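You operate a simulated robot arm through the tools that you are given. There is no shell and no other tool.

Carry out the task below with a simulated robot arm. There is one attempt and no reset: what you move stays moved.

## Task
Iron the napkin on the board at the heat its label asks.
Fine: no scorch, no steam; iron back on its rest, dial off; leave the other napkins. Set down upright: iron.

Only the result counts: the job must be done as asked and must still hold three seconds after the hand-in. Knocking over, shifting, dropping, spilling or breaking anything else fails it. Flat cloth is picked up by pressing the open fingertips on it (5 to 10 N) and closing them slowly along it; thin cloth reads only 2 to 8 mm in the jaws.

## Robot
A 7-joint arm with a two-finger parallel gripper, fixed in place. Base frame: the origin is at the foot of the arm, x ahead of it, y to its left, z up; the work surface is at about z = 800. Readings come in mm, rad, newtons and seconds.
Its first joint turns from -2.897 to 2.897 rad. Payload 4.4 kg.
The tool frame sits at the grasp point between the pads (the TCP): z along the fingers, y along the line on which they close. The tips reach 23 mm beyond it. Largest opening 94 mm; finger width 38, thickness 10; the body of the gripper, 54 by 96 mm, starts 39 mm behind the TCP.
Orientation is that of the tool frame in the base frame, as a unit quaternion [x, y, z, w]. With the fingers straight down and closing along the base's y, the tool's x points along the base's -x, its y along +y and its z along -z.

## Interface
- The arm moves only by the tool move_arm. Its arguments are lists of equal length, an entry for each row: "delta_pos": the shift along the tool's x, y, z in mm, a list of three; "turn": the turn, a rotation vector about the tool's x, y, z in rad, a list of three. In form: {"delta_pos": [[dx, dy, dz], ...], "turn": [[rx, ry, rz], ...]}. A call has 1 to 20 rows; each row is the pose to reach, as a shift and turn from the pose commanded when the call began, along the tool's axes at that moment. "jaw" is the finger opening in mm, from 0 to 94, set as the call begins (left out, the last holds). Rows are played at 5 a second. More than 50 mm and 0.15 rad between two rows, or a gripper value outside its range, and nothing of the call is played. Where a pose cannot be reached the arm comes as near as it can. A force on the tool above 40 N (or 10 N above the force at the start of the call, whichever is more), or a blocked arm, ends the call early, and 0.2 s more pass. The fingers move at their own pace (about 72 mm/s each) and stop on an object; they squeeze with about 37 N. The grip force told is the motor's: it shows also when the fingers shut on nothing. Time passes only in rows, and 0.2 s behind the last, so rows that repeat a pose let the fingers close. It gives the time, the measured TCP pose, the force on the tool (base axes), the opening and the grip force at its end, in the units of the frame above (readings bear some noise), with the torque about the TCP (base axes, N m) and any sound that the robot's microphone picked up.
- Cameras (640 x 400 px; columns grow to the right, rows downward): "scene" is fixed at [399, 499.3, 1639.3]; the picture's right is [-0.35, -0.94, 0.00], its down [-0.61, 0.23, -0.76] and it looks along [0.71, -0.27, -0.65] (base axes); focal length 342 px, centre (320, 200). "wrist" rides on the gripper at [86, 16, -75] in the tool frame; the picture's right is [-0.18, 0.98, 0.00], its down [-0.58, -0.11, -0.81] and it looks along [-0.79, -0.15, 0.59] (tool axes); focal length 243 px, centre (320, 200). There is no depth. A picture from a camera that has moved, and an enlarged one, comes with that camera's place and axes in the base frame and with its lens.
- get_image(camera): a new picture of that camera. It takes no simulated time.
- inspect(camera, box): a new picture of the part [left, top, right, bottom] of that camera's present view, enlarged. It takes no simulated time.
- finish_job(): hands the job in; it is judged then, once.

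Nothing tells you positions but the pictures and the camera data. Unless the task says otherwise, let go and move clear before handing in.

The tools are called after "Request:" as name(argument=value, ...) on one line, values as JSON. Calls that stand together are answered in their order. move_arm: Moves the arm, as the interface text tells. Its arguments: {"type":"object","properties":{"delta_pos":{"type":"array","items":{"type":"array","items":{"type":"number"}}},"turn":{"type":"array","items":{"type":"array","items":{"type":"number"}}},"jaw":{"type":"number"}},"required":["delta_pos","turn"]} The other tools are called the same way: get_image (camera) takes a picture; inspect (camera, box) takes an enlarged picture of a part of a camera's view; finish_job () hands the job in.

At the start:

```text
clock: 0.0
tool_pos: [849.3, -15.6, 1272.3]
tcp_rot: [0.0, 1.0, 0.0, -0.001]
contact_force: [-0.2, -0.6, -0.3]
wrist_torque: [-0.03, 0.0, 0.0]
width: 93.9
grasp_force: 0.0
```

scene: 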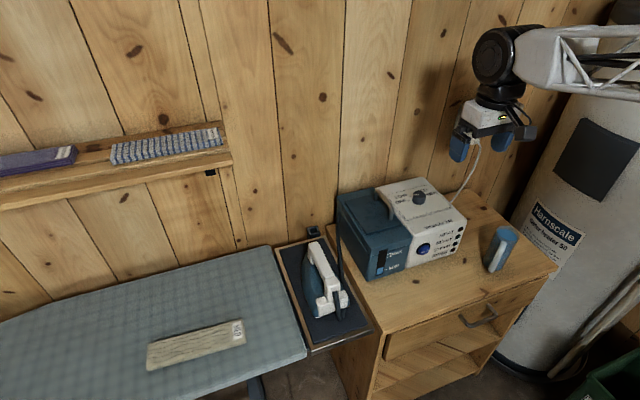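
wrist: 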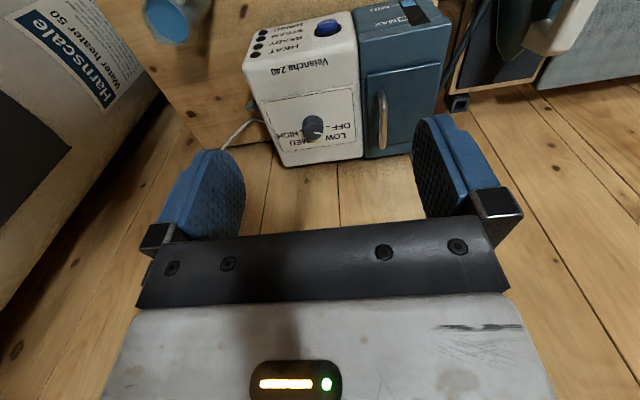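

I see an ironing board with a folded napkin, an iron on its rest, a steam station with a dial on a cabinet, and shelved napkins. First I'll take close-up looks at the label, dial and iron.

Request:
inspect(camera="scene", box=[140, 310, 260, 385])

Request:
inspect(camera="scene", box=[330, 165, 490, 285])

Request:
inspect(camera="scene", box=[265, 220, 385, 355])

Request:
inspect(camera="wrist", box=[230, 0, 450, 170])

Request:
inspect(camera="scene", box=[0, 110, 240, 210])

```text
5.33 times, centred on (200, 348) of scene
camera zoom: at [399.0, 499.3, 1639.3], right [-0.35, -0.94, 0.0], down [-0.61, 0.23, -0.76], along [0.71, -0.27, -0.65], focal length 1826 px, centre (960, -587)
```

zoom: 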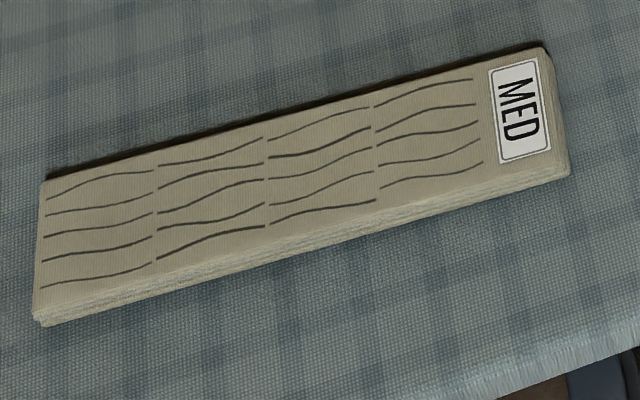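

```text
3.33 times, centred on (410, 225) of scene
camera zoom: at [399.0, 499.3, 1639.3], right [-0.35, -0.94, 0.0], down [-0.61, 0.23, -0.76], along [0.71, -0.27, -0.65], focal length 1141 px, centre (20, 117)
```

zoom: 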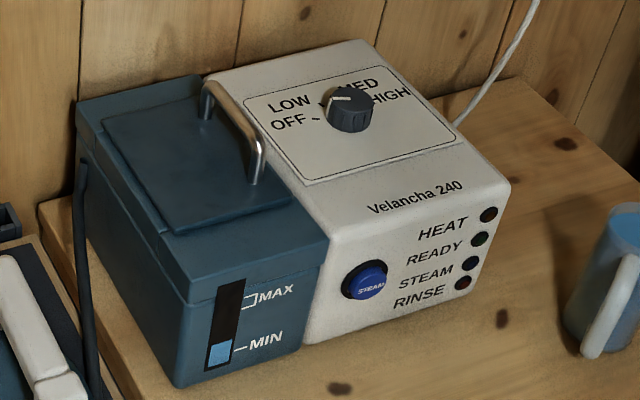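

```text
2.96 times, centred on (325, 288) of scene
camera zoom: at [399.0, 499.3, 1639.3], right [-0.35, -0.94, 0.0], down [-0.61, 0.23, -0.76], along [0.71, -0.27, -0.65], focal length 1014 px, centre (305, -59)
```

zoom: 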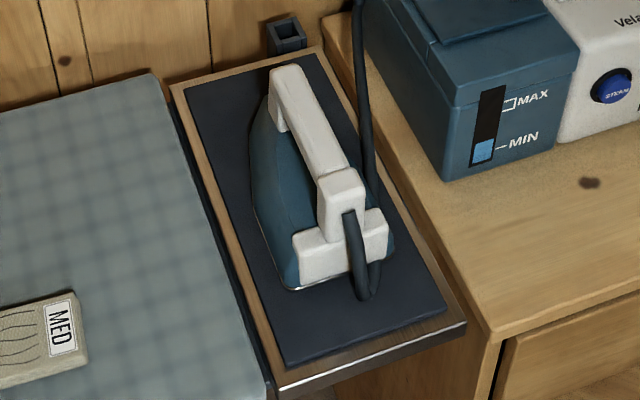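

```text
2.35 times, centred on (340, 85) of wrist
camera zoom: at [762.1, 1.0, 1346.9], right [0.18, 0.98, 0.0], down [0.58, -0.11, 0.81], along [0.79, -0.15, -0.59], focal length 571 px, centre (273, 471)
```

zoom: 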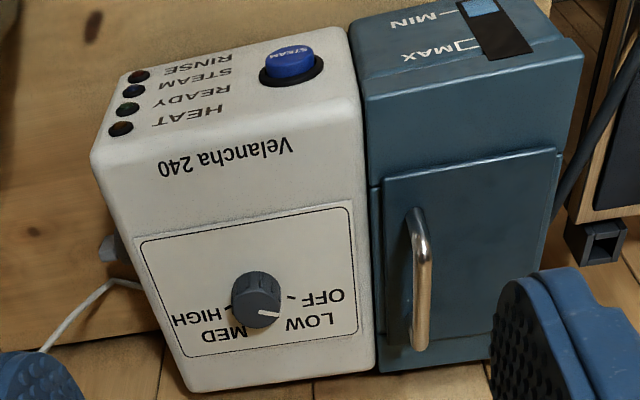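

```text
2.67 times, centred on (120, 160) of scene
camera zoom: at [399.0, 499.3, 1639.3], right [-0.35, -0.94, 0.0], down [-0.61, 0.23, -0.76], along [0.71, -0.27, -0.65], focal length 913 px, centre (853, 307)
```

zoom: 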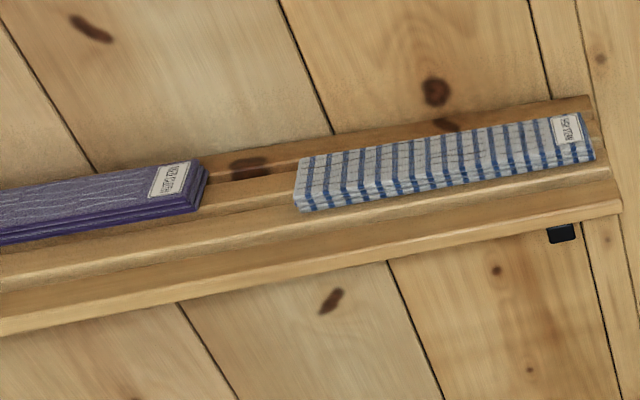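

The label on the board's napkin reads MED. I'll zoom in on the dial pointer and labels to see its present setting.

Request:
inspect(camera="wrist", box=[270, 85, 370, 150])

Request:
inspect(camera="scene", box=[385, 175, 455, 220])

Request:
inspect(camera="scene", box=[425, 210, 475, 260])

Request:
inspect(camera="scene", box=[295, 225, 355, 325])

```text
6.15 times, centred on (320, 118) of wrist
camera zoom: at [762.1, 1.0, 1346.9], right [0.18, 0.98, 0.0], down [0.58, -0.11, 0.81], along [0.79, -0.15, -0.59], focal length 1493 px, centre (320, 708)
```

zoom: 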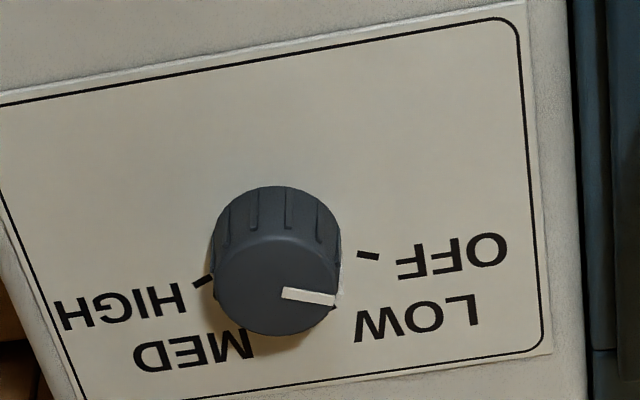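

```text
8.89 times, centred on (420, 198) of scene
camera zoom: at [399.0, 499.3, 1639.3], right [-0.35, -0.94, 0.0], down [-0.61, 0.23, -0.76], along [0.71, -0.27, -0.65], focal length 3043 px, centre (-569, 222)
```

zoom: 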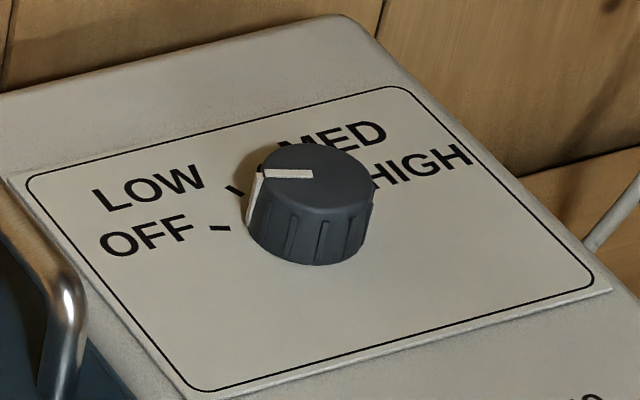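

```text
8.00 times, centred on (450, 235) of scene
camera zoom: at [399.0, 499.3, 1639.3], right [-0.35, -0.94, 0.0], down [-0.61, 0.23, -0.76], along [0.71, -0.27, -0.65], focal length 2739 px, centre (-720, -80)
```

zoom: 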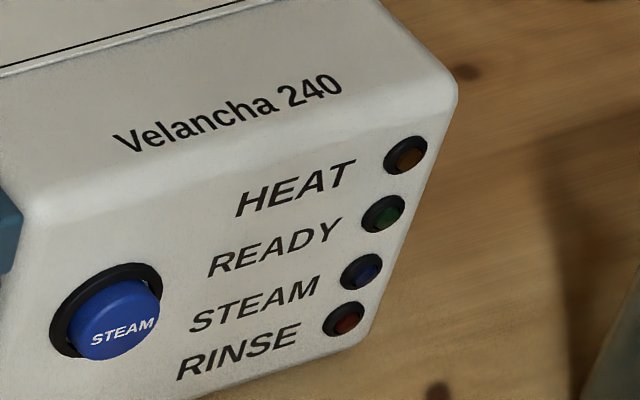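

```text
4.00 times, centred on (325, 275) of scene
camera zoom: at [399.0, 499.3, 1639.3], right [-0.35, -0.94, 0.0], down [-0.61, 0.23, -0.76], along [0.71, -0.27, -0.65], focal length 1369 px, centre (300, -100)
```

zoom: 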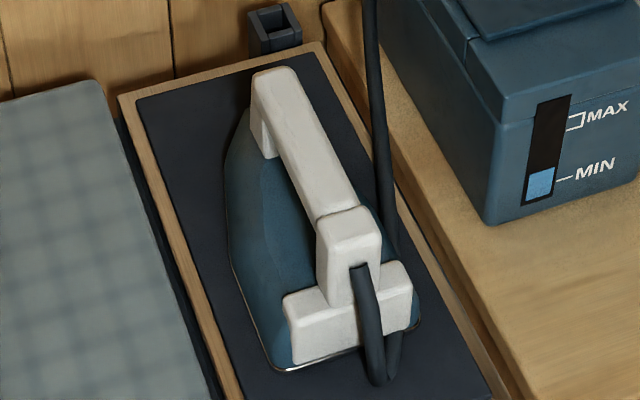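

The dial pointer lines up with OFF (all lights are dark), the label asks MED, the knob is near (1035, -63, 975). Next I'll move the arm back and left to view the iron and board with the wrist camera and get heights.

Request:
move_arm(delta_pos=[[28, 33, 0], [56, 66, 0], [84, 99, 0], [112, 132, 0], [140, 165, 0], [168, 198, 0], [199, 232, 0], [199, 265, 0]], turn=[[0, 0, -0.06], [0, 0, -0.12], [0, 0, -0.18], [0, 0, -0.24], [0, 0, -0.3], [0, 0, -0.36], [0, 0, -0.43], [0, 0, -0.5]])

Request:
get_image(camera="wrist")

Request:
get_image(camera="scene")

```text
clock: 1.8
tool_pos: [651.9, 251.1, 1271.5]
tcp_rot: [-0.248, 0.969, -0.001, 0.0]
contact_force: [-0.3, -0.1, -0.2]
wrist_torque: [0.0, 0.04, 0.03]
width: 93.9
grasp_force: 0.1
```

```text
taken
camera wrist: at [566.7, 223.1, 1346.7], right [-0.31, 0.95, 0.0], down [0.56, 0.18, 0.81], along [0.77, 0.25, -0.59], focal length 243 px, centre (320, 200)
```

wrist: 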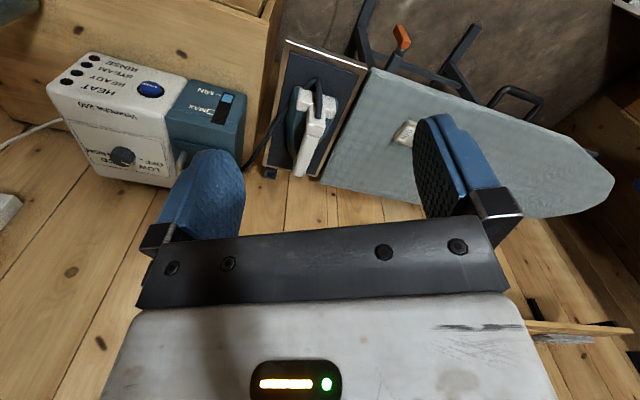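

```text
taken
```

scene: 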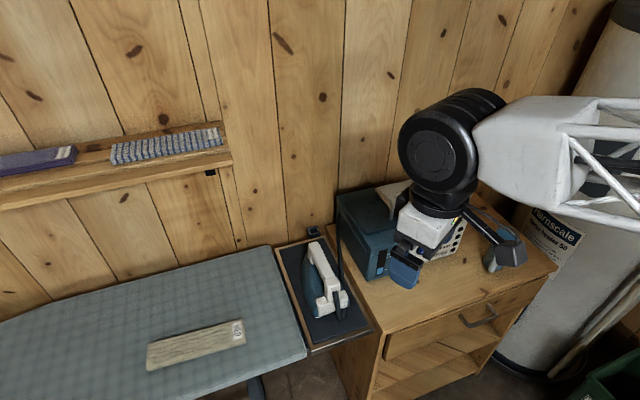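

The board top is near z≈845 and the napkin spans roughly x 838–900, y 520–743. Now I'll zoom the wrist view on the iron and rest to triangulate the handle.

Request:
inspect(camera="wrist", box=[240, 30, 380, 190])

Request:
inspect(camera="wrist", box=[380, 100, 440, 160])

Request:
inspect(camera="wrist", box=[40, 40, 260, 200])

```text
2.50 times, centred on (310, 110) of wrist
camera zoom: at [566.7, 223.1, 1346.7], right [-0.31, 0.95, 0.0], down [0.56, 0.18, 0.81], along [0.77, 0.25, -0.59], focal length 606 px, centre (345, 425)
```

zoom: 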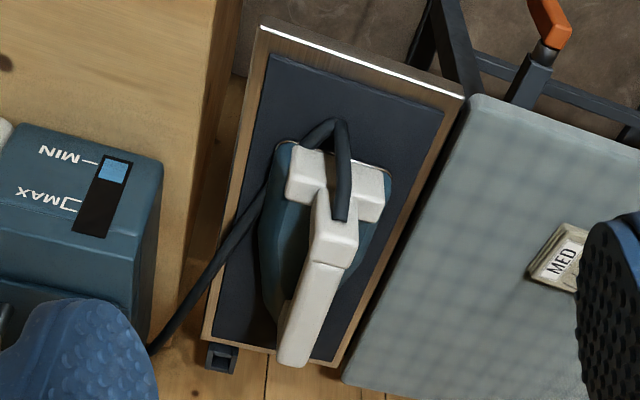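

```text
6.67 times, centred on (410, 130) of wrist
camera zoom: at [566.7, 223.1, 1346.7], right [-0.31, 0.95, 0.0], down [0.56, 0.18, 0.81], along [0.77, 0.25, -0.59], focal length 1618 px, centre (-280, 667)
```

zoom: 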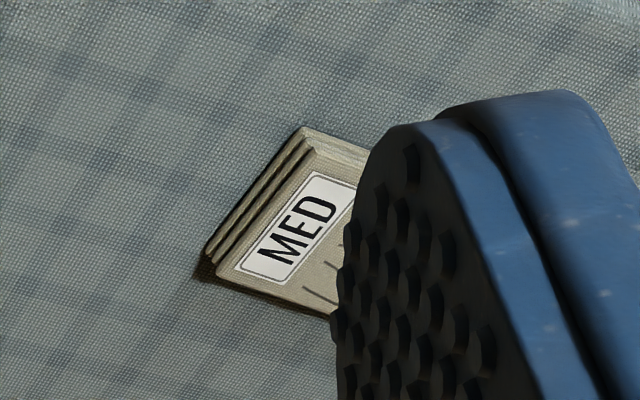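

```text
2.50 times, centred on (150, 120) of wrist
camera zoom: at [566.7, 223.1, 1346.7], right [-0.31, 0.95, 0.0], down [0.56, 0.18, 0.81], along [0.77, 0.25, -0.59], focal length 606 px, centre (745, 400)
```

zoom: 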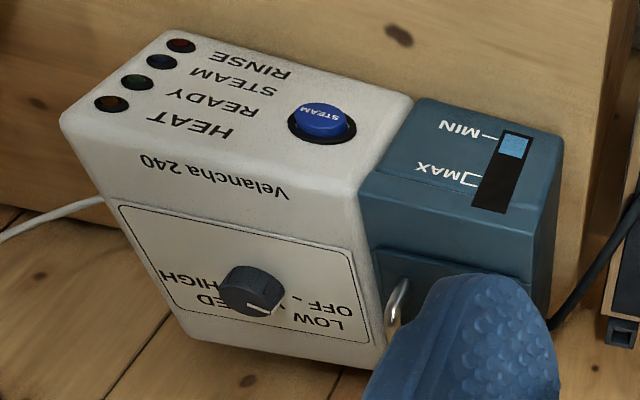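

The iron handle runs along x from about (847,305,985) to (970,303,965). First the dial: I'll move above the knob with the jaw partly closed and check by wrist camera.

Request:
move_arm(delta_pos=[[-15, -38, 0], [-30, -76, 0], [-46, -115, 0], [-62, -153, 0], [-77, -191, 20], [-92, -229, 40], [-108, -268, 60], [-123, -306, 80], [-139, -344, 100], [-154, -382, 120], [-170, -420, 140], [-184.7, -458.7, 150], [-184.7, -458.7, 150]], turn=[[0, 0, -0.02], [0, 0, -0.05], [0, 0, -0.08], [0, 0, -0.1], [0, 0, -0.12], [0, 0, -0.15], [0, 0, -0.18], [0, 0, -0.2], [0, 0, -0.22], [0, 0, -0.25], [0, 0, -0.28], [0, 0, -0.3], [0, 0, -0.3]], jaw=66)

Request:
get_image(camera="wrist")

Request:
get_image(camera="scene")

```text
clock: 4.6
tool_pos: [1032.5, -65.1, 1121.2]
tcp_rot: [-0.389, 0.921, 0.0, 0.001]
contact_force: [-0.3, -0.2, 1.3]
wrist_torque: [-0.03, 0.0, 0.0]
width: 66.0
grasp_force: 0.2
```

```text
taken
camera wrist: at [960.3, -115.8, 1196.8], right [-0.58, 0.82, 0.0], down [0.48, 0.34, 0.81], along [0.66, 0.47, -0.59], focal length 243 px, centre (320, 200)
```

wrist: 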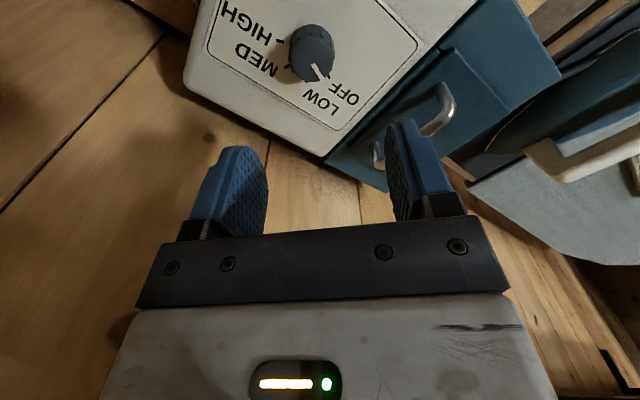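

```text
taken
```

scene: 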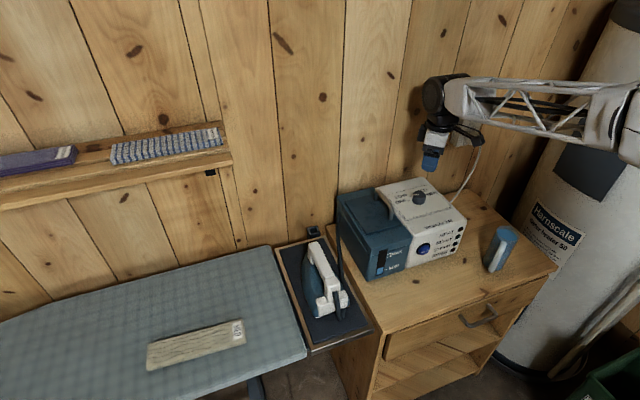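

The arm reaches over the knob. I'll zoom to measure the knob's offset from the tool axis.

Request:
inspect(camera="wrist", box=[220, 0, 420, 125])

Request:
inspect(camera="scene", box=[385, 145, 465, 220])

```text
3.20 times, centred on (320, 62) of wrist
camera zoom: at [960.3, -115.8, 1196.8], right [-0.58, 0.82, 0.0], down [0.48, 0.34, 0.81], along [0.66, 0.47, -0.59], focal length 776 px, centre (320, 640)
```

zoom: 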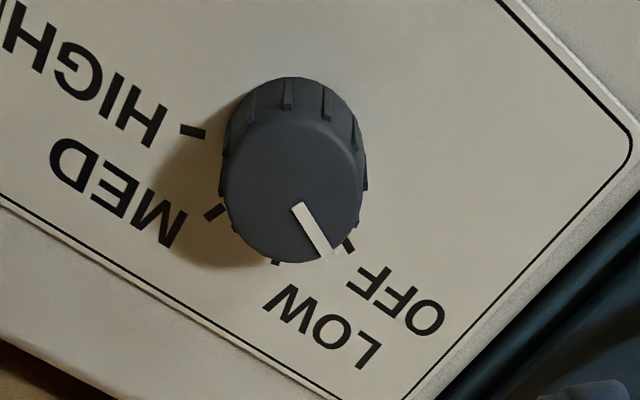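

```text
5.33 times, centred on (425, 182) of scene
camera zoom: at [399.0, 499.3, 1639.3], right [-0.35, -0.94, 0.0], down [-0.61, 0.23, -0.76], along [0.71, -0.27, -0.65], focal length 1826 px, centre (-240, 293)
```

zoom: 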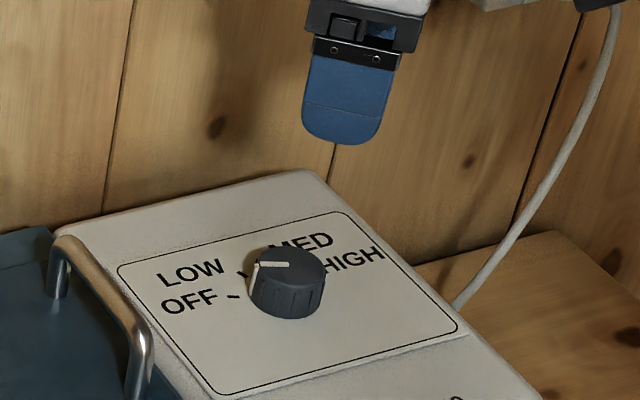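

Knob axis computes to about (1042,-66.5), about 6–7 mm off the tool axis. I'll correct laterally and descend to just above the knob.

Request:
move_arm(delta_pos=[[-6, -7.6, 20], [-6, -7.6, 45], [-6, -7.6, 70], [-6, -7.6, 90], [-6, -7.6, 100], [-6, -7.6, 100]], turn=[[0, 0, 0], [0, 0, 0], [0, 0, 0], [0, 0, 0], [0, 0, 0], [0, 0, 0]])

Request:
get_image(camera="wrist")

Request:
inspect(camera="scene", box=[385, 145, 465, 220])

```text
clock: 6.0
tool_pos: [1041.9, -64.3, 1022.0]
tcp_rot: [-0.389, 0.921, 0.0, -0.001]
contact_force: [0.5, -0.4, -0.9]
wrist_torque: [-0.02, -0.03, 0.04]
width: 66.2
grasp_force: 0.0
```

```text
taken
camera wrist: at [969.3, -115.9, 1096.8], right [-0.58, 0.82, 0.0], down [0.48, 0.34, 0.81], along [0.66, 0.47, -0.59], focal length 243 px, centre (320, 200)
```

wrist: 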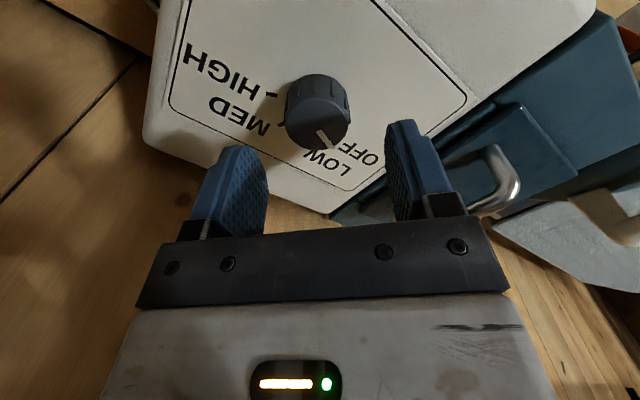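

```text
5.33 times, centred on (425, 182) of scene
camera zoom: at [399.0, 499.3, 1639.3], right [-0.35, -0.94, 0.0], down [-0.61, 0.23, -0.76], along [0.71, -0.27, -0.65], focal length 1826 px, centre (-240, 293)
```

zoom: 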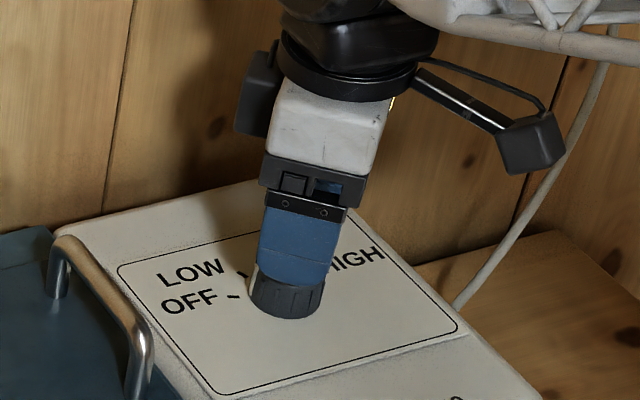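

Request:
inspect(camera="wrist", box=[240, 60, 400, 160])

```text
4.00 times, centred on (320, 110) of wrist
camera zoom: at [969.3, -115.9, 1096.8], right [-0.58, 0.82, 0.0], down [0.48, 0.34, 0.81], along [0.66, 0.47, -0.59], focal length 970 px, centre (320, 560)
```

zoom: 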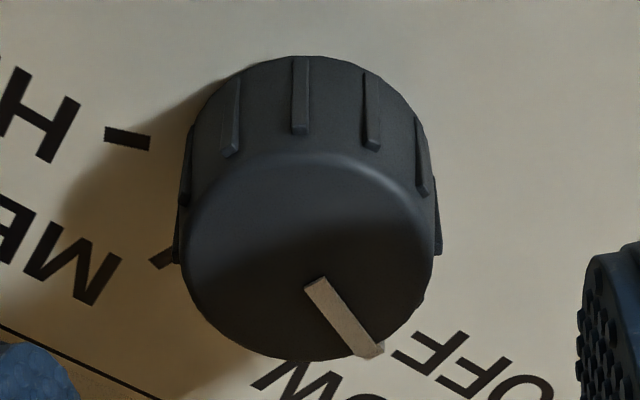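

The knob is nearly centred (about 1.7 mm off along the closing line), top at z≈980 and panel at z≈956. I'll correct, descend so tips overlap the knob by ~18 mm, then close.

Request:
move_arm(delta_pos=[[0.5, -1.7, 10], [0.5, -1.7, 20], [0.5, -1.7, 28], [0.5, -1.7, 36], [0.5, -1.7, 36]], turn=[[0, 0, 0], [0, 0, 0], [0, 0, 0], [0, 0, 0], [0, 0, 0]])

Request:
get_image(camera="wrist")

Request:
inspect(camera="scene", box=[385, 145, 465, 220])

```text
clock: 7.2
tool_pos: [1042.1, -66.9, 984.8]
tcp_rot: [-0.389, 0.921, 0.0, 0.001]
contact_force: [0.5, -0.1, -0.1]
wrist_torque: [0.02, 0.0, 0.01]
width: 66.0
grasp_force: 0.0
```

```text
taken
camera wrist: at [970.0, -117.3, 1060.3], right [-0.58, 0.82, 0.0], down [0.48, 0.34, 0.81], along [0.66, 0.47, -0.59], focal length 243 px, centre (320, 200)
```

wrist: 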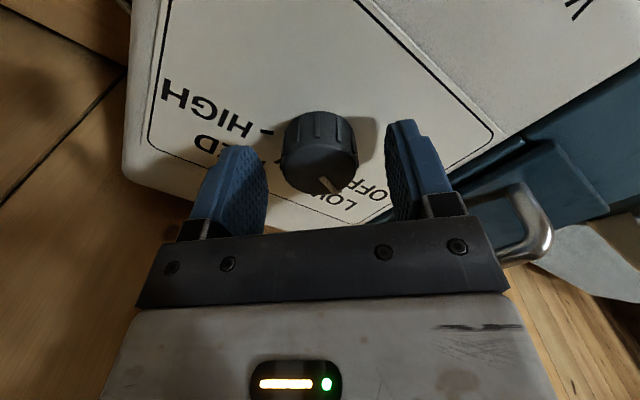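

```text
5.33 times, centred on (425, 182) of scene
camera zoom: at [399.0, 499.3, 1639.3], right [-0.35, -0.94, 0.0], down [-0.61, 0.23, -0.76], along [0.71, -0.27, -0.65], focal length 1826 px, centre (-240, 293)
```

zoom: 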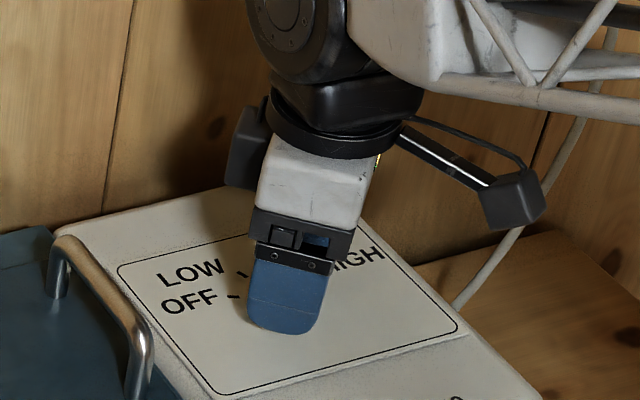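

The knob sits centred between the pads. Closing the fingers on it.

Request:
move_arm(delta_pos=[[0, 0, 0], [0, 0, 0], [0, 0, 0], [0, 0, 0]], turn=[[0, 0, 0], [0, 0, 0], [0, 0, 0], [0, 0, 0]], jaw=28)

Request:
get_image(camera="wrist")

```text
clock: 8.2
tool_pos: [1043.1, -67.9, 985.4]
tcp_rot: [-0.389, 0.921, 0.0, 0.0]
contact_force: [22.4, -16.6, -3.7]
wrist_torque: [-0.33, -0.62, -0.09]
width: 38.8
grasp_force: 44.9
```

```text
taken
camera wrist: at [970.3, -118.1, 1060.3], right [-0.58, 0.82, 0.0], down [0.48, 0.34, 0.81], along [0.66, 0.46, -0.59], focal length 243 px, centre (320, 200)
```

wrist: 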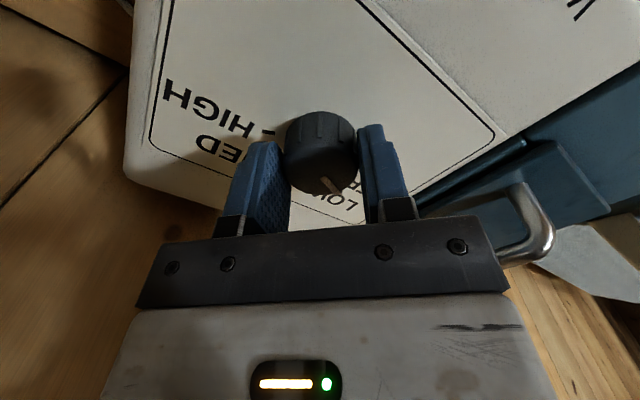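

The fingers hold the knob (38.8 mm), but the lateral force shows I'm ~1.4 mm off-centre. I'll shift the tool slightly to relieve it before turning.

Request:
move_arm(delta_pos=[[0, -0.7, 0], [0, -1.4, 0], [0, -1.4, 0]], turn=[[0, 0, 0], [0, 0, 0], [0, 0, 0]])

```text
clock: 9.0
tool_pos: [1042.3, -67.0, 985.2]
tcp_rot: [-0.39, 0.921, 0.001, -0.001]
contact_force: [-16.9, -4.9, 1.2]
wrist_torque: [-0.21, 0.76, 0.02]
width: 38.7
grasp_force: 44.8
```

Request:
move_arm(delta_pos=[[0, 0, 0], [0, 0, 0]], turn=[[0, 0, 0], [0, 0, 0]])

```text
clock: 9.6
tool_pos: [1043.3, -67.7, 984.9]
tcp_rot: [-0.39, 0.921, 0.001, 0.0]
contact_force: [-31.4, -0.2, 0.6]
wrist_torque: [-0.24, 1.06, 0.09]
width: 38.5
grasp_force: 45.3
```

Request:
move_arm(delta_pos=[[0.5, 0.6, 0], [0.5, 0.6, 0], [0.5, 0.6, 0]], turn=[[0, 0, 0], [0, 0, 0], [0, 0, 0]])

```text
clock: 10.4
tool_pos: [1043.7, -67.1, 985.2]
tcp_rot: [-0.388, 0.922, 0.0, -0.001]
contact_force: [-7.9, 1.9, -8.1]
wrist_torque: [0.24, -0.03, 0.02]
width: 38.5
grasp_force: 45.3
```

Forces are now small. Turning the knob clockwise in a first chunk of 0.6 rad.

Request:
move_arm(delta_pos=[[0, 0, 0], [0, 0, 0], [0, 0, 0], [0, 0, 0], [0, 0, 0], [0, 0, 0]], turn=[[0, 0, 0.1], [0, 0, 0.2], [0, 0, 0.3], [0, 0, 0.4], [0, 0, 0.5], [0, 0, 0.6]])

Request:
get_image(camera="wrist")

```text
clock: 11.6
tool_pos: [1042.6, -66.3, 985.3]
tcp_rot: [-0.169, 0.986, 0.0, -0.001]
contact_force: [-6.7, 8.0, 2.0]
wrist_torque: [0.32, -0.18, 0.03]
width: 38.8
grasp_force: 45.2
stopped in row 5: the force on the tool passed its limit at 40 N (the readings are from after the stop); the commanded pose is now the measured one
```

```text
taken
camera wrist: at [955.0, -79.9, 1060.6], right [-0.15, 0.99, 0.0], down [0.59, 0.09, 0.81], along [0.8, 0.12, -0.59], focal length 243 px, centre (320, 200)
```

wrist: 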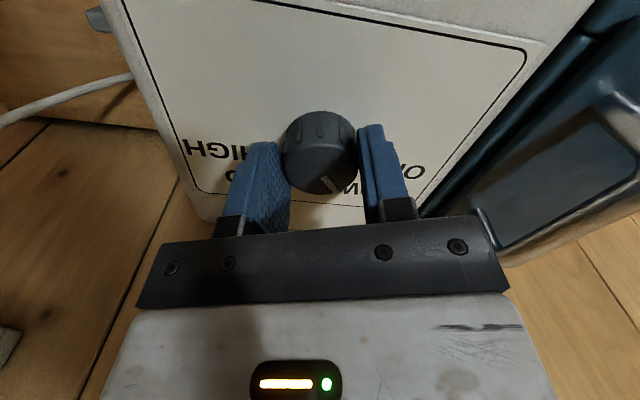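

The knob is following the gripper (turned ~26°). I'll zoom to measure the knob's offset along the finger width so that I rotate about the true axis.

Request:
inspect(camera="wrist", box=[260, 90, 390, 215])

Request:
inspect(camera="scene", box=[330, 165, 490, 285])

```text
3.20 times, centred on (325, 152) of wrist
camera zoom: at [955.0, -79.9, 1060.6], right [-0.15, 0.99, 0.0], down [0.59, 0.09, 0.81], along [0.8, 0.12, -0.59], focal length 776 px, centre (304, 352)
```

zoom: 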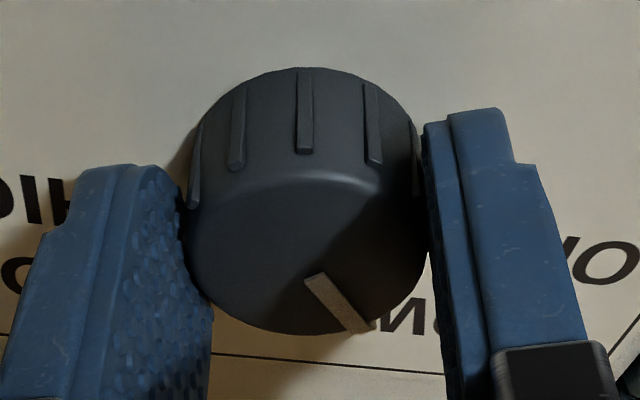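

```text
3.33 times, centred on (410, 225) of scene
camera zoom: at [399.0, 499.3, 1639.3], right [-0.35, -0.94, 0.0], down [-0.61, 0.23, -0.76], along [0.71, -0.27, -0.65], focal length 1141 px, centre (20, 117)
```

zoom: 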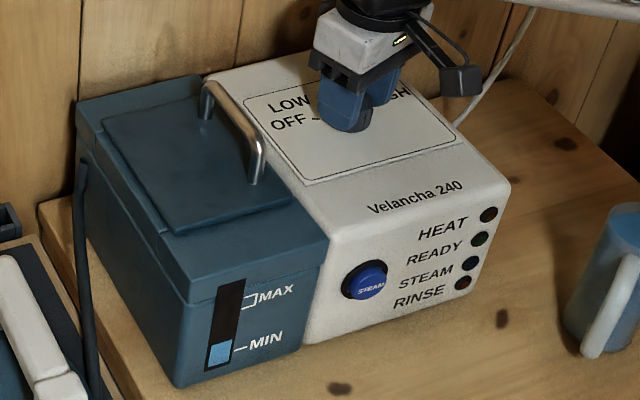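

The station hasn't shifted and the knob is centred. Continuing the turn in smaller increments.

Request:
move_arm(delta_pos=[[0, 0, 0], [0, 0, 0], [0, 0, 0], [0, 0, 0]], turn=[[0, 0, 0.08], [0, 0, 0.16], [0, 0, 0.24], [0, 0, 0.3]])

```text
clock: 12.6
tool_pos: [1042.7, -66.9, 984.8]
tcp_rot: [-0.02, 1.0, 0.0, -0.001]
contact_force: [-21.4, 26.2, 8.9]
wrist_torque: [0.69, 0.98, 0.09]
width: 38.5
grasp_force: 45.2
```

Request:
move_arm(delta_pos=[[0.5, 0.7, 0], [0.5, 0.7, 0], [0.5, 0.7, 0]], turn=[[0, 0, 0], [0, 0, 0], [0, 0, 0.05]])

```text
clock: 13.4
tool_pos: [1043.0, -65.7, 984.5]
tcp_rot: [0.005, 1.0, 0.001, 0.0]
contact_force: [1.3, 26.3, 4.1]
wrist_torque: [0.64, -0.38, 0.07]
width: 38.6
grasp_force: 45.1
```

Request:
move_arm(delta_pos=[[0, 0.8, 0], [0, 0.8, 0], [0, 0.8, 0]], turn=[[0, 0, 0.04], [0, 0, 0.08], [0, 0, 0.12]])

```text
clock: 14.2
tool_pos: [1041.9, -65.0, 986.1]
tcp_rot: [0.066, 0.998, 0.0, -0.001]
contact_force: [5.8, 17.5, 5.5]
wrist_torque: [0.39, -0.49, 0.08]
width: 38.6
grasp_force: 44.6
```

Request:
move_arm(delta_pos=[[0, 0.5, 0], [0, 0.8, 0], [0, 0.8, 0]], turn=[[0, 0, 0.06], [0, 0, 0.12], [0, 0, 0.18]])

```text
clock: 15.0
tool_pos: [1043.8, -64.3, 985.4]
tcp_rot: [0.154, 0.988, 0.0, -0.001]
contact_force: [14.9, 6.9, 3.9]
wrist_torque: [0.2, -0.34, 0.02]
width: 38.6
grasp_force: 45.0
```

Request:
move_arm(delta_pos=[[0, 0.3, 0], [-0.2, 0.5, 0], [-0.2, 0.5, 0], [-0.2, 0.5, 0]], turn=[[0, 0, 0.07], [0, 0, 0.14], [0, 0, 0.21], [0, 0, 0.26]])

Request:
get_image(camera="wrist")

Request:
inspect(camera="scene", box=[330, 165, 490, 285])

```text
clock: 16.0
tool_pos: [1042.7, -63.1, 984.9]
tcp_rot: [0.283, 0.959, 0.0, -0.001]
contact_force: [14.4, 2.2, 6.6]
wrist_torque: [0.43, 0.36, 0.04]
width: 38.7
grasp_force: 45.1
```

```text
taken
camera wrist: at [978.2, -3.6, 1060.5], right [0.69, 0.73, 0.0], down [0.43, -0.41, 0.81], along [0.59, -0.55, -0.59], focal length 243 px, centre (320, 200)
```

wrist: 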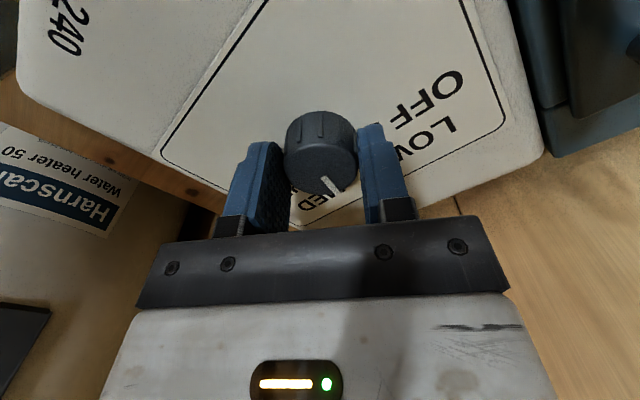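

```text
3.33 times, centred on (410, 225) of scene
camera zoom: at [399.0, 499.3, 1639.3], right [-0.35, -0.94, 0.0], down [-0.61, 0.23, -0.76], along [0.71, -0.27, -0.65], focal length 1141 px, centre (20, 117)
```

zoom: 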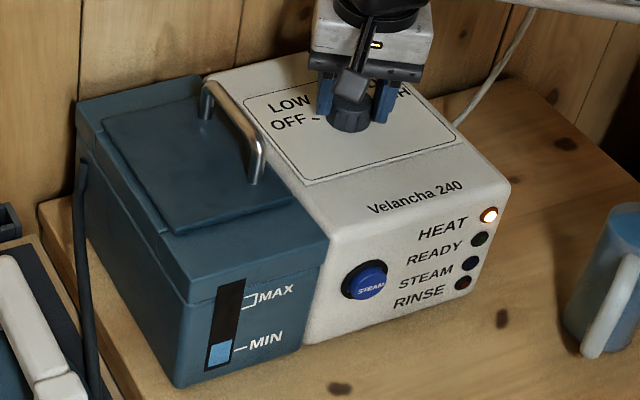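

HEAT lamp is on. Turning the remaining ~0.25 rad toward MED.

Request:
move_arm(delta_pos=[[-0.1, 0.3, 0], [-0.2, 0.5, 0], [-0.2, 0.5, 0], [-0.2, 0.5, 0], [-0.2, 0.5, 0]], turn=[[0, 0, 0.06], [0, 0, 0.12], [0, 0, 0.18], [0, 0, 0.25], [0, 0, 0.25]])

Request:
inspect(camera="wrist", box=[260, 90, 390, 215])

Request:
inspect(camera="scene", box=[385, 175, 455, 220])

```text
clock: 17.2
tool_pos: [1043.6, -63.6, 984.6]
tcp_rot: [0.399, 0.917, 0.001, -0.001]
contact_force: [-3.2, 3.7, 13.1]
wrist_torque: [0.28, 0.29, 0.04]
width: 38.7
grasp_force: 45.1
```

```text
3.20 times, centred on (325, 152) of wrist
camera zoom: at [995.6, 10.8, 1060.5], right [0.84, 0.54, 0.0], down [0.32, -0.5, 0.81], along [0.43, -0.68, -0.59], focal length 776 px, centre (304, 352)
```

zoom: 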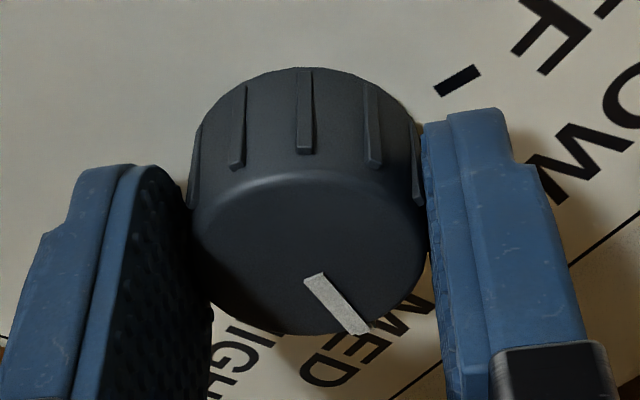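

```text
8.89 times, centred on (420, 198) of scene
camera zoom: at [399.0, 499.3, 1639.3], right [-0.35, -0.94, 0.0], down [-0.61, 0.23, -0.76], along [0.71, -0.27, -0.65], focal length 3043 px, centre (-569, 222)
```

zoom: 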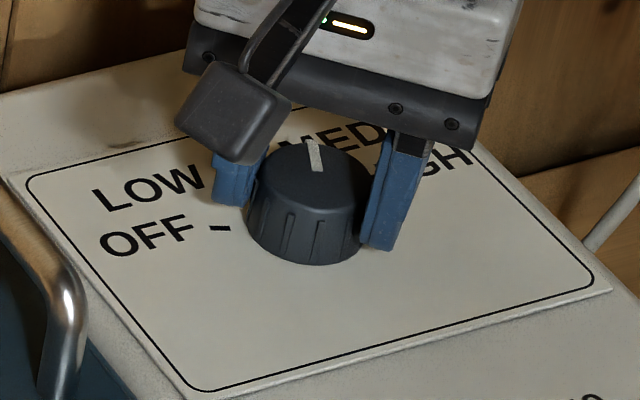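

The pointer now points at MED with no slip. Opening the fingers and rising to verify.

Request:
move_arm(delta_pos=[[0, 0, 0], [0, 0, 0], [0, 0, -20], [0, 0, -50], [0, 0, -90], [0, 0, -130], [0, 0, -130]], turn=[[0, 0, 0], [0, 0, 0], [0, 0, 0], [0, 0, 0], [0, 0, 0], [0, 0, 0], [0, 0, 0]], jaw=66)

Request:
get_image(camera="wrist")

Request:
inspect(camera="scene", box=[330, 165, 490, 285])

```text
clock: 18.8
tool_pos: [1043.8, -63.5, 1113.1]
tcp_rot: [0.4, 0.917, -0.001, -0.001]
contact_force: [0.0, -0.5, 0.9]
wrist_torque: [-0.02, 0.0, -0.02]
width: 66.1
grasp_force: 0.0
```

```text
taken
camera wrist: at [995.8, 10.8, 1189.7], right [0.84, 0.54, 0.0], down [0.32, -0.5, 0.81], along [0.43, -0.68, -0.59], focal length 243 px, centre (320, 200)
```

wrist: 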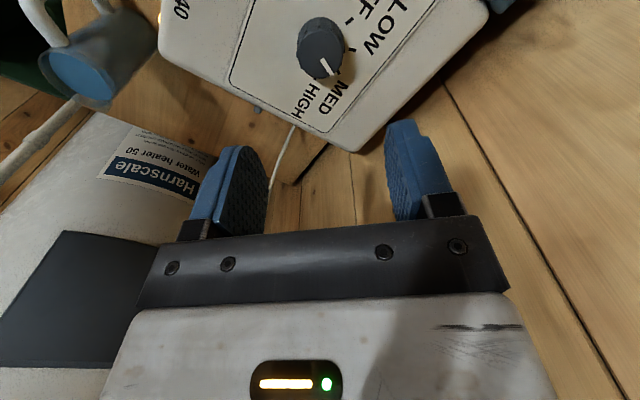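

```text
3.33 times, centred on (410, 225) of scene
camera zoom: at [399.0, 499.3, 1639.3], right [-0.35, -0.94, 0.0], down [-0.61, 0.23, -0.76], along [0.71, -0.27, -0.65], focal length 1141 px, centre (20, 117)
```

zoom: 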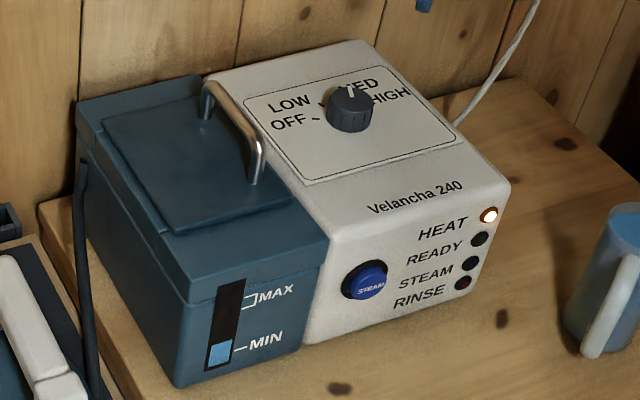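

Request:
inspect(camera="wrist", box=[220, 0, 420, 125])

```text
3.20 times, centred on (320, 62) of wrist
camera zoom: at [995.8, 10.8, 1189.7], right [0.84, 0.54, 0.0], down [0.32, -0.5, 0.81], along [0.43, -0.68, -0.59], focal length 776 px, centre (320, 640)
```

zoom: 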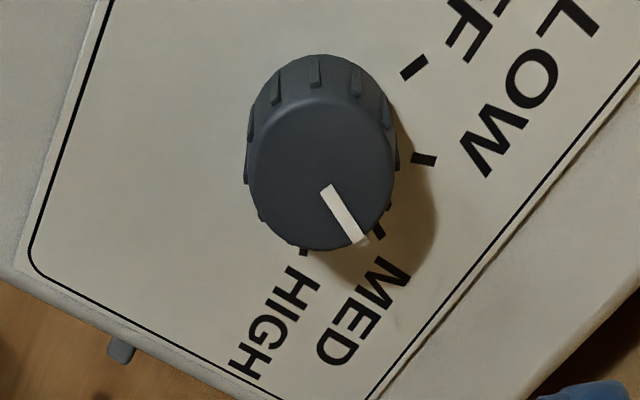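

The dial is exactly on MED (pointer 113°, tick 113°), HEAT is lit. Next I'll move above the iron's handle while it heats.

Request:
move_arm(delta_pos=[[36, 15, 0], [73, 30, 0], [109, 45, 0], [145, 60, 0], [182, 74, 0], [218, 89, 0], [254, 104, 0], [291, 119, 0], [327, 134, 0], [363.5, 149, 0], [363.5, 149, 0]], turn=[[0, 0, -0.08], [0, 0, -0.16], [0, 0, -0.25], [0, 0, -0.33], [0, 0, -0.41], [0, 0, -0.49], [0, 0, -0.57], [0, 0, -0.66], [0, 0, -0.74], [0, 0, -0.82], [0, 0, -0.82]], jaw=80)

Request:
get_image(camera="wrist")

Request:
get_image(camera="scene")

```text
clock: 21.2
tool_pos: [904.7, 304.7, 1114.8]
tcp_rot: [-0.001, 1.0, 0.0, -0.001]
contact_force: [-0.3, -0.9, 0.3]
wrist_torque: [0.01, 0.01, 0.0]
width: 79.9
grasp_force: 0.1
```

```text
taken
camera wrist: at [816.9, 320.8, 1190.3], right [0.18, 0.98, 0.0], down [0.58, -0.11, 0.81], along [0.79, -0.15, -0.59], focal length 243 px, centre (320, 200)
```

wrist: 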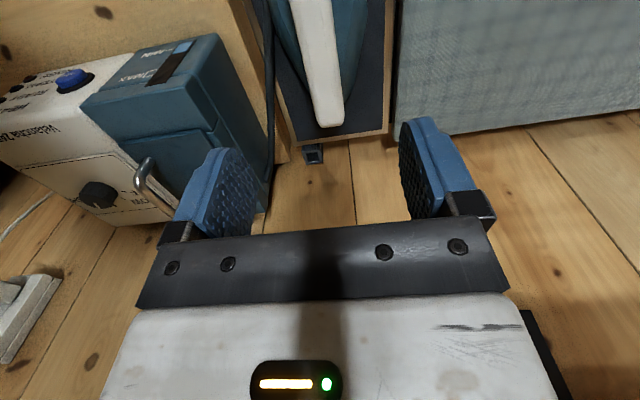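

```text
taken
```

scene: 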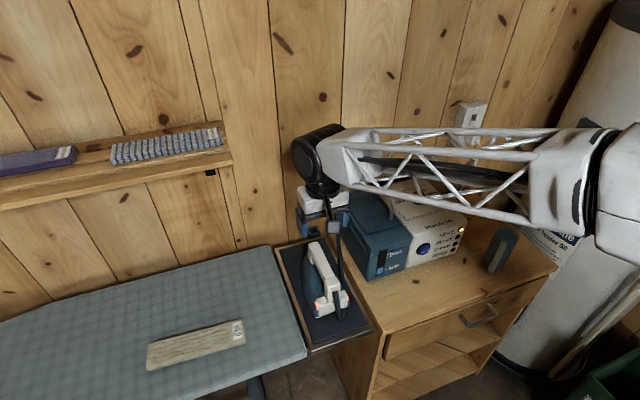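

Request:
inspect(camera="wrist", box=[240, 0, 420, 170])

Request:
inspect(camera="scene", box=[265, 220, 385, 355])

```text
2.35 times, centred on (330, 85) of wrist
camera zoom: at [816.9, 320.8, 1190.3], right [0.18, 0.98, 0.0], down [0.58, -0.11, 0.81], along [0.79, -0.15, -0.59], focal length 571 px, centre (296, 471)
```

zoom: 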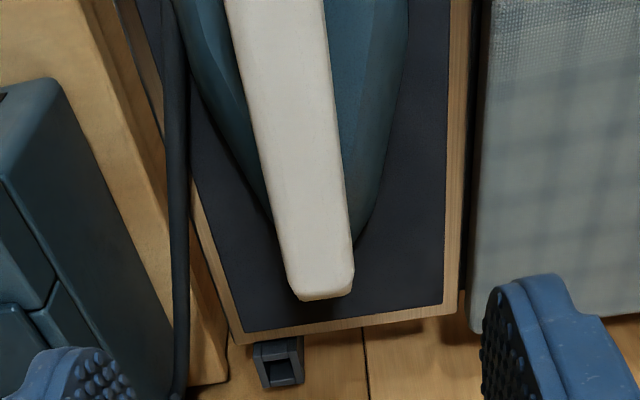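

```text
2.96 times, centred on (325, 288) of scene
camera zoom: at [399.0, 499.3, 1639.3], right [-0.35, -0.94, 0.0], down [-0.61, 0.23, -0.76], along [0.71, -0.27, -0.65], focal length 1014 px, centre (305, -59)
```

zoom: 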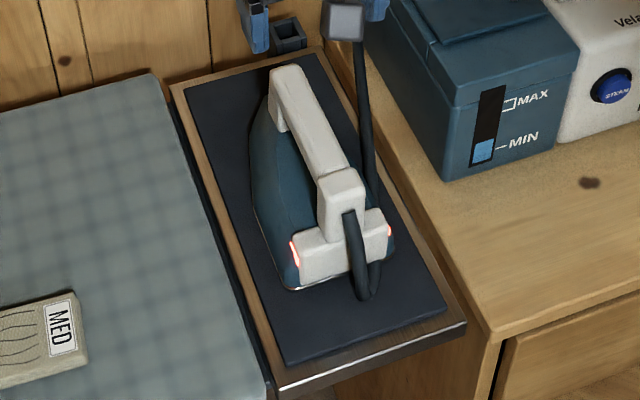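

The handle is under the tool (axis y≈303–305, width ≈28 mm); red glow shows the iron is heating. I'll descend partway with fingers straddling the handle and check heights.

Request:
move_arm(delta_pos=[[0, -1, 30], [0, -1, 60], [0, -1, 90], [0, -1, 110], [0, -1, 110]], turn=[[0, 0, 0], [0, 0, 0], [0, 0, 0], [0, 0, 0], [0, 0, 0]])

Request:
get_image(camera="wrist")

Request:
inspect(camera="scene", box=[265, 200, 385, 335])

```text
clock: 22.4
tool_pos: [904.1, 303.7, 1004.9]
tcp_rot: [0.0, 1.0, 0.0, -0.001]
contact_force: [0.4, -0.5, 0.1]
wrist_torque: [0.02, 0.0, 0.0]
width: 80.1
grasp_force: 0.0
```

```text
taken
camera wrist: at [816.8, 319.5, 1080.2], right [0.18, 0.98, 0.0], down [0.58, -0.11, 0.81], along [0.79, -0.15, -0.59], focal length 243 px, centre (320, 200)
```

wrist: 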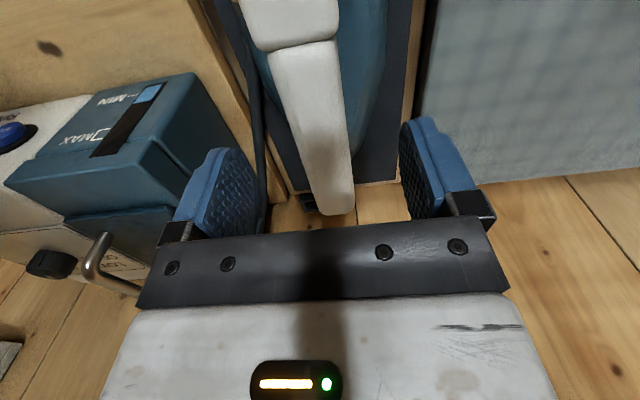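

```text
2.96 times, centred on (325, 268) of scene
camera zoom: at [399.0, 499.3, 1639.3], right [-0.35, -0.94, 0.0], down [-0.61, 0.23, -0.76], along [0.71, -0.27, -0.65], focal length 1014 px, centre (305, 0)
```

zoom: 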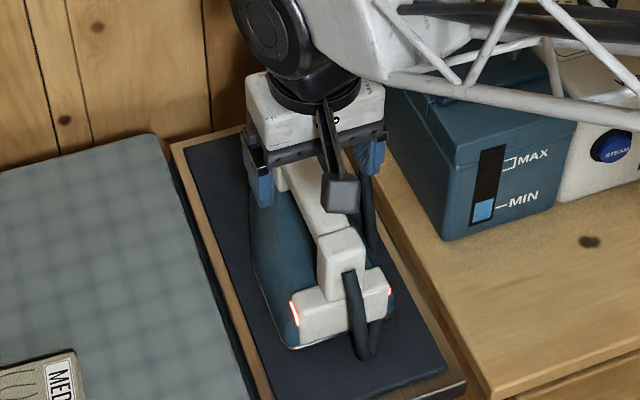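

The handle top triangulates to z≈980–985 with the bar from x≈850 to 972. I'll descend to grip height (TCP z≈968) around the handle.

Request:
move_arm(delta_pos=[[-4, -0.5, 12], [-4, -0.5, 24], [-4, -0.5, 36], [-4, -0.5, 36]], turn=[[0, 0, 0.01], [0, 0, 0.02], [0, 0, 0.02], [0, 0, 0.02]])

Request:
get_image(camera="wrist")

Request:
get_image(camera="scene")

Request:
inspect(camera="scene", box=[265, 200, 385, 335])

```text
clock: 23.4
tool_pos: [907.9, 302.5, 968.7]
tcp_rot: [0.01, 1.0, 0.0, -0.001]
contact_force: [0.3, 0.0, 0.3]
wrist_torque: [-0.01, -0.01, 0.0]
width: 79.7
grasp_force: 0.1
```

```text
taken
camera wrist: at [821.0, 320.2, 1044.5], right [0.2, 0.98, 0.0], down [0.58, -0.12, 0.81], along [0.79, -0.16, -0.59], focal length 243 px, centre (320, 200)
```

wrist: 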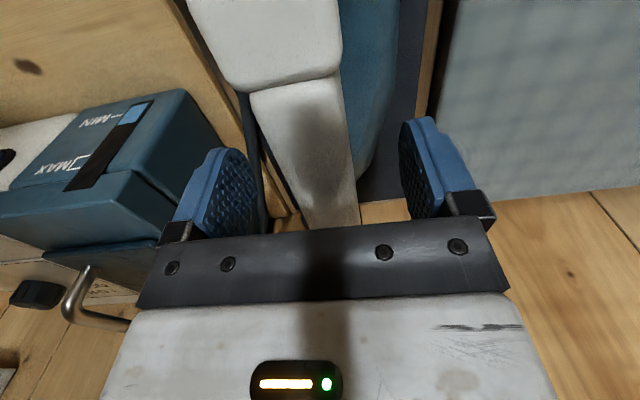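

```text
taken
```

scene: 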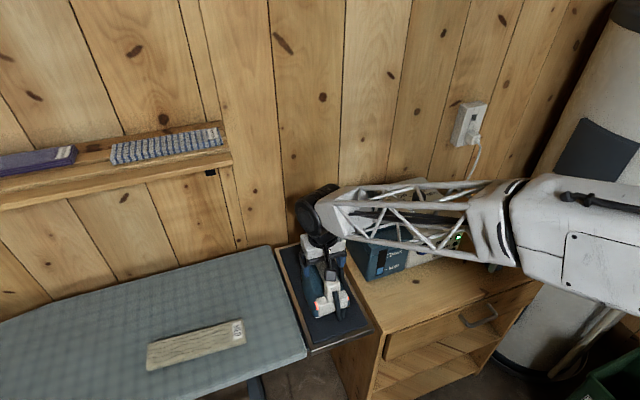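

```text
2.96 times, centred on (325, 268) of scene
camera zoom: at [399.0, 499.3, 1639.3], right [-0.35, -0.94, 0.0], down [-0.61, 0.23, -0.76], along [0.71, -0.27, -0.65], focal length 1014 px, centre (305, 0)
```

zoom: 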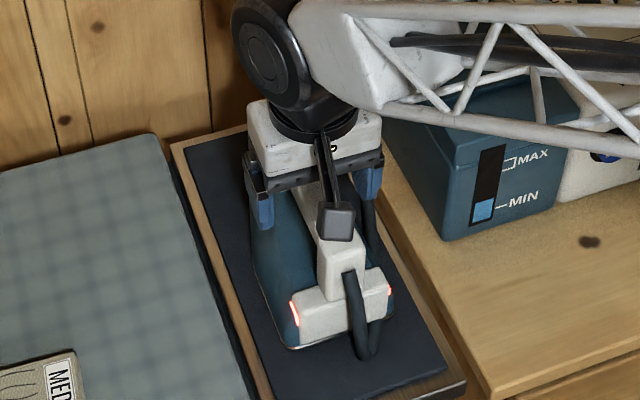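

I see a green lamp behind the arm. I'll check the lamps.

Request:
inspect(camera="scene", box=[425, 205, 485, 255])

Request:
inspect(camera="wrist", box=[170, 0, 450, 240])

```text
8.00 times, centred on (455, 230) of scene
camera zoom: at [399.0, 499.3, 1639.3], right [-0.35, -0.94, 0.0], down [-0.61, 0.23, -0.76], along [0.71, -0.27, -0.65], focal length 2739 px, centre (-760, -40)
```

zoom: 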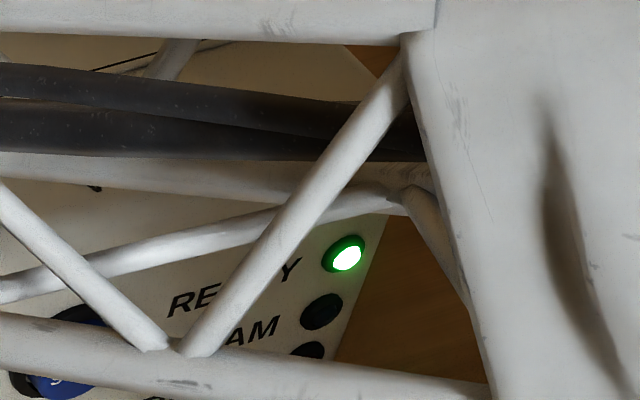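

```text
1.67 times, centred on (310, 120) of wrist
camera zoom: at [821.0, 320.2, 1044.5], right [0.2, 0.98, 0.0], down [0.58, -0.12, 0.81], along [0.79, -0.16, -0.59], focal length 404 px, centre (337, 333)
```

zoom: 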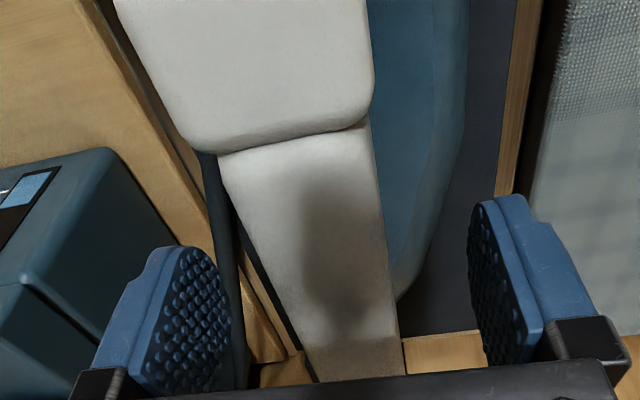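

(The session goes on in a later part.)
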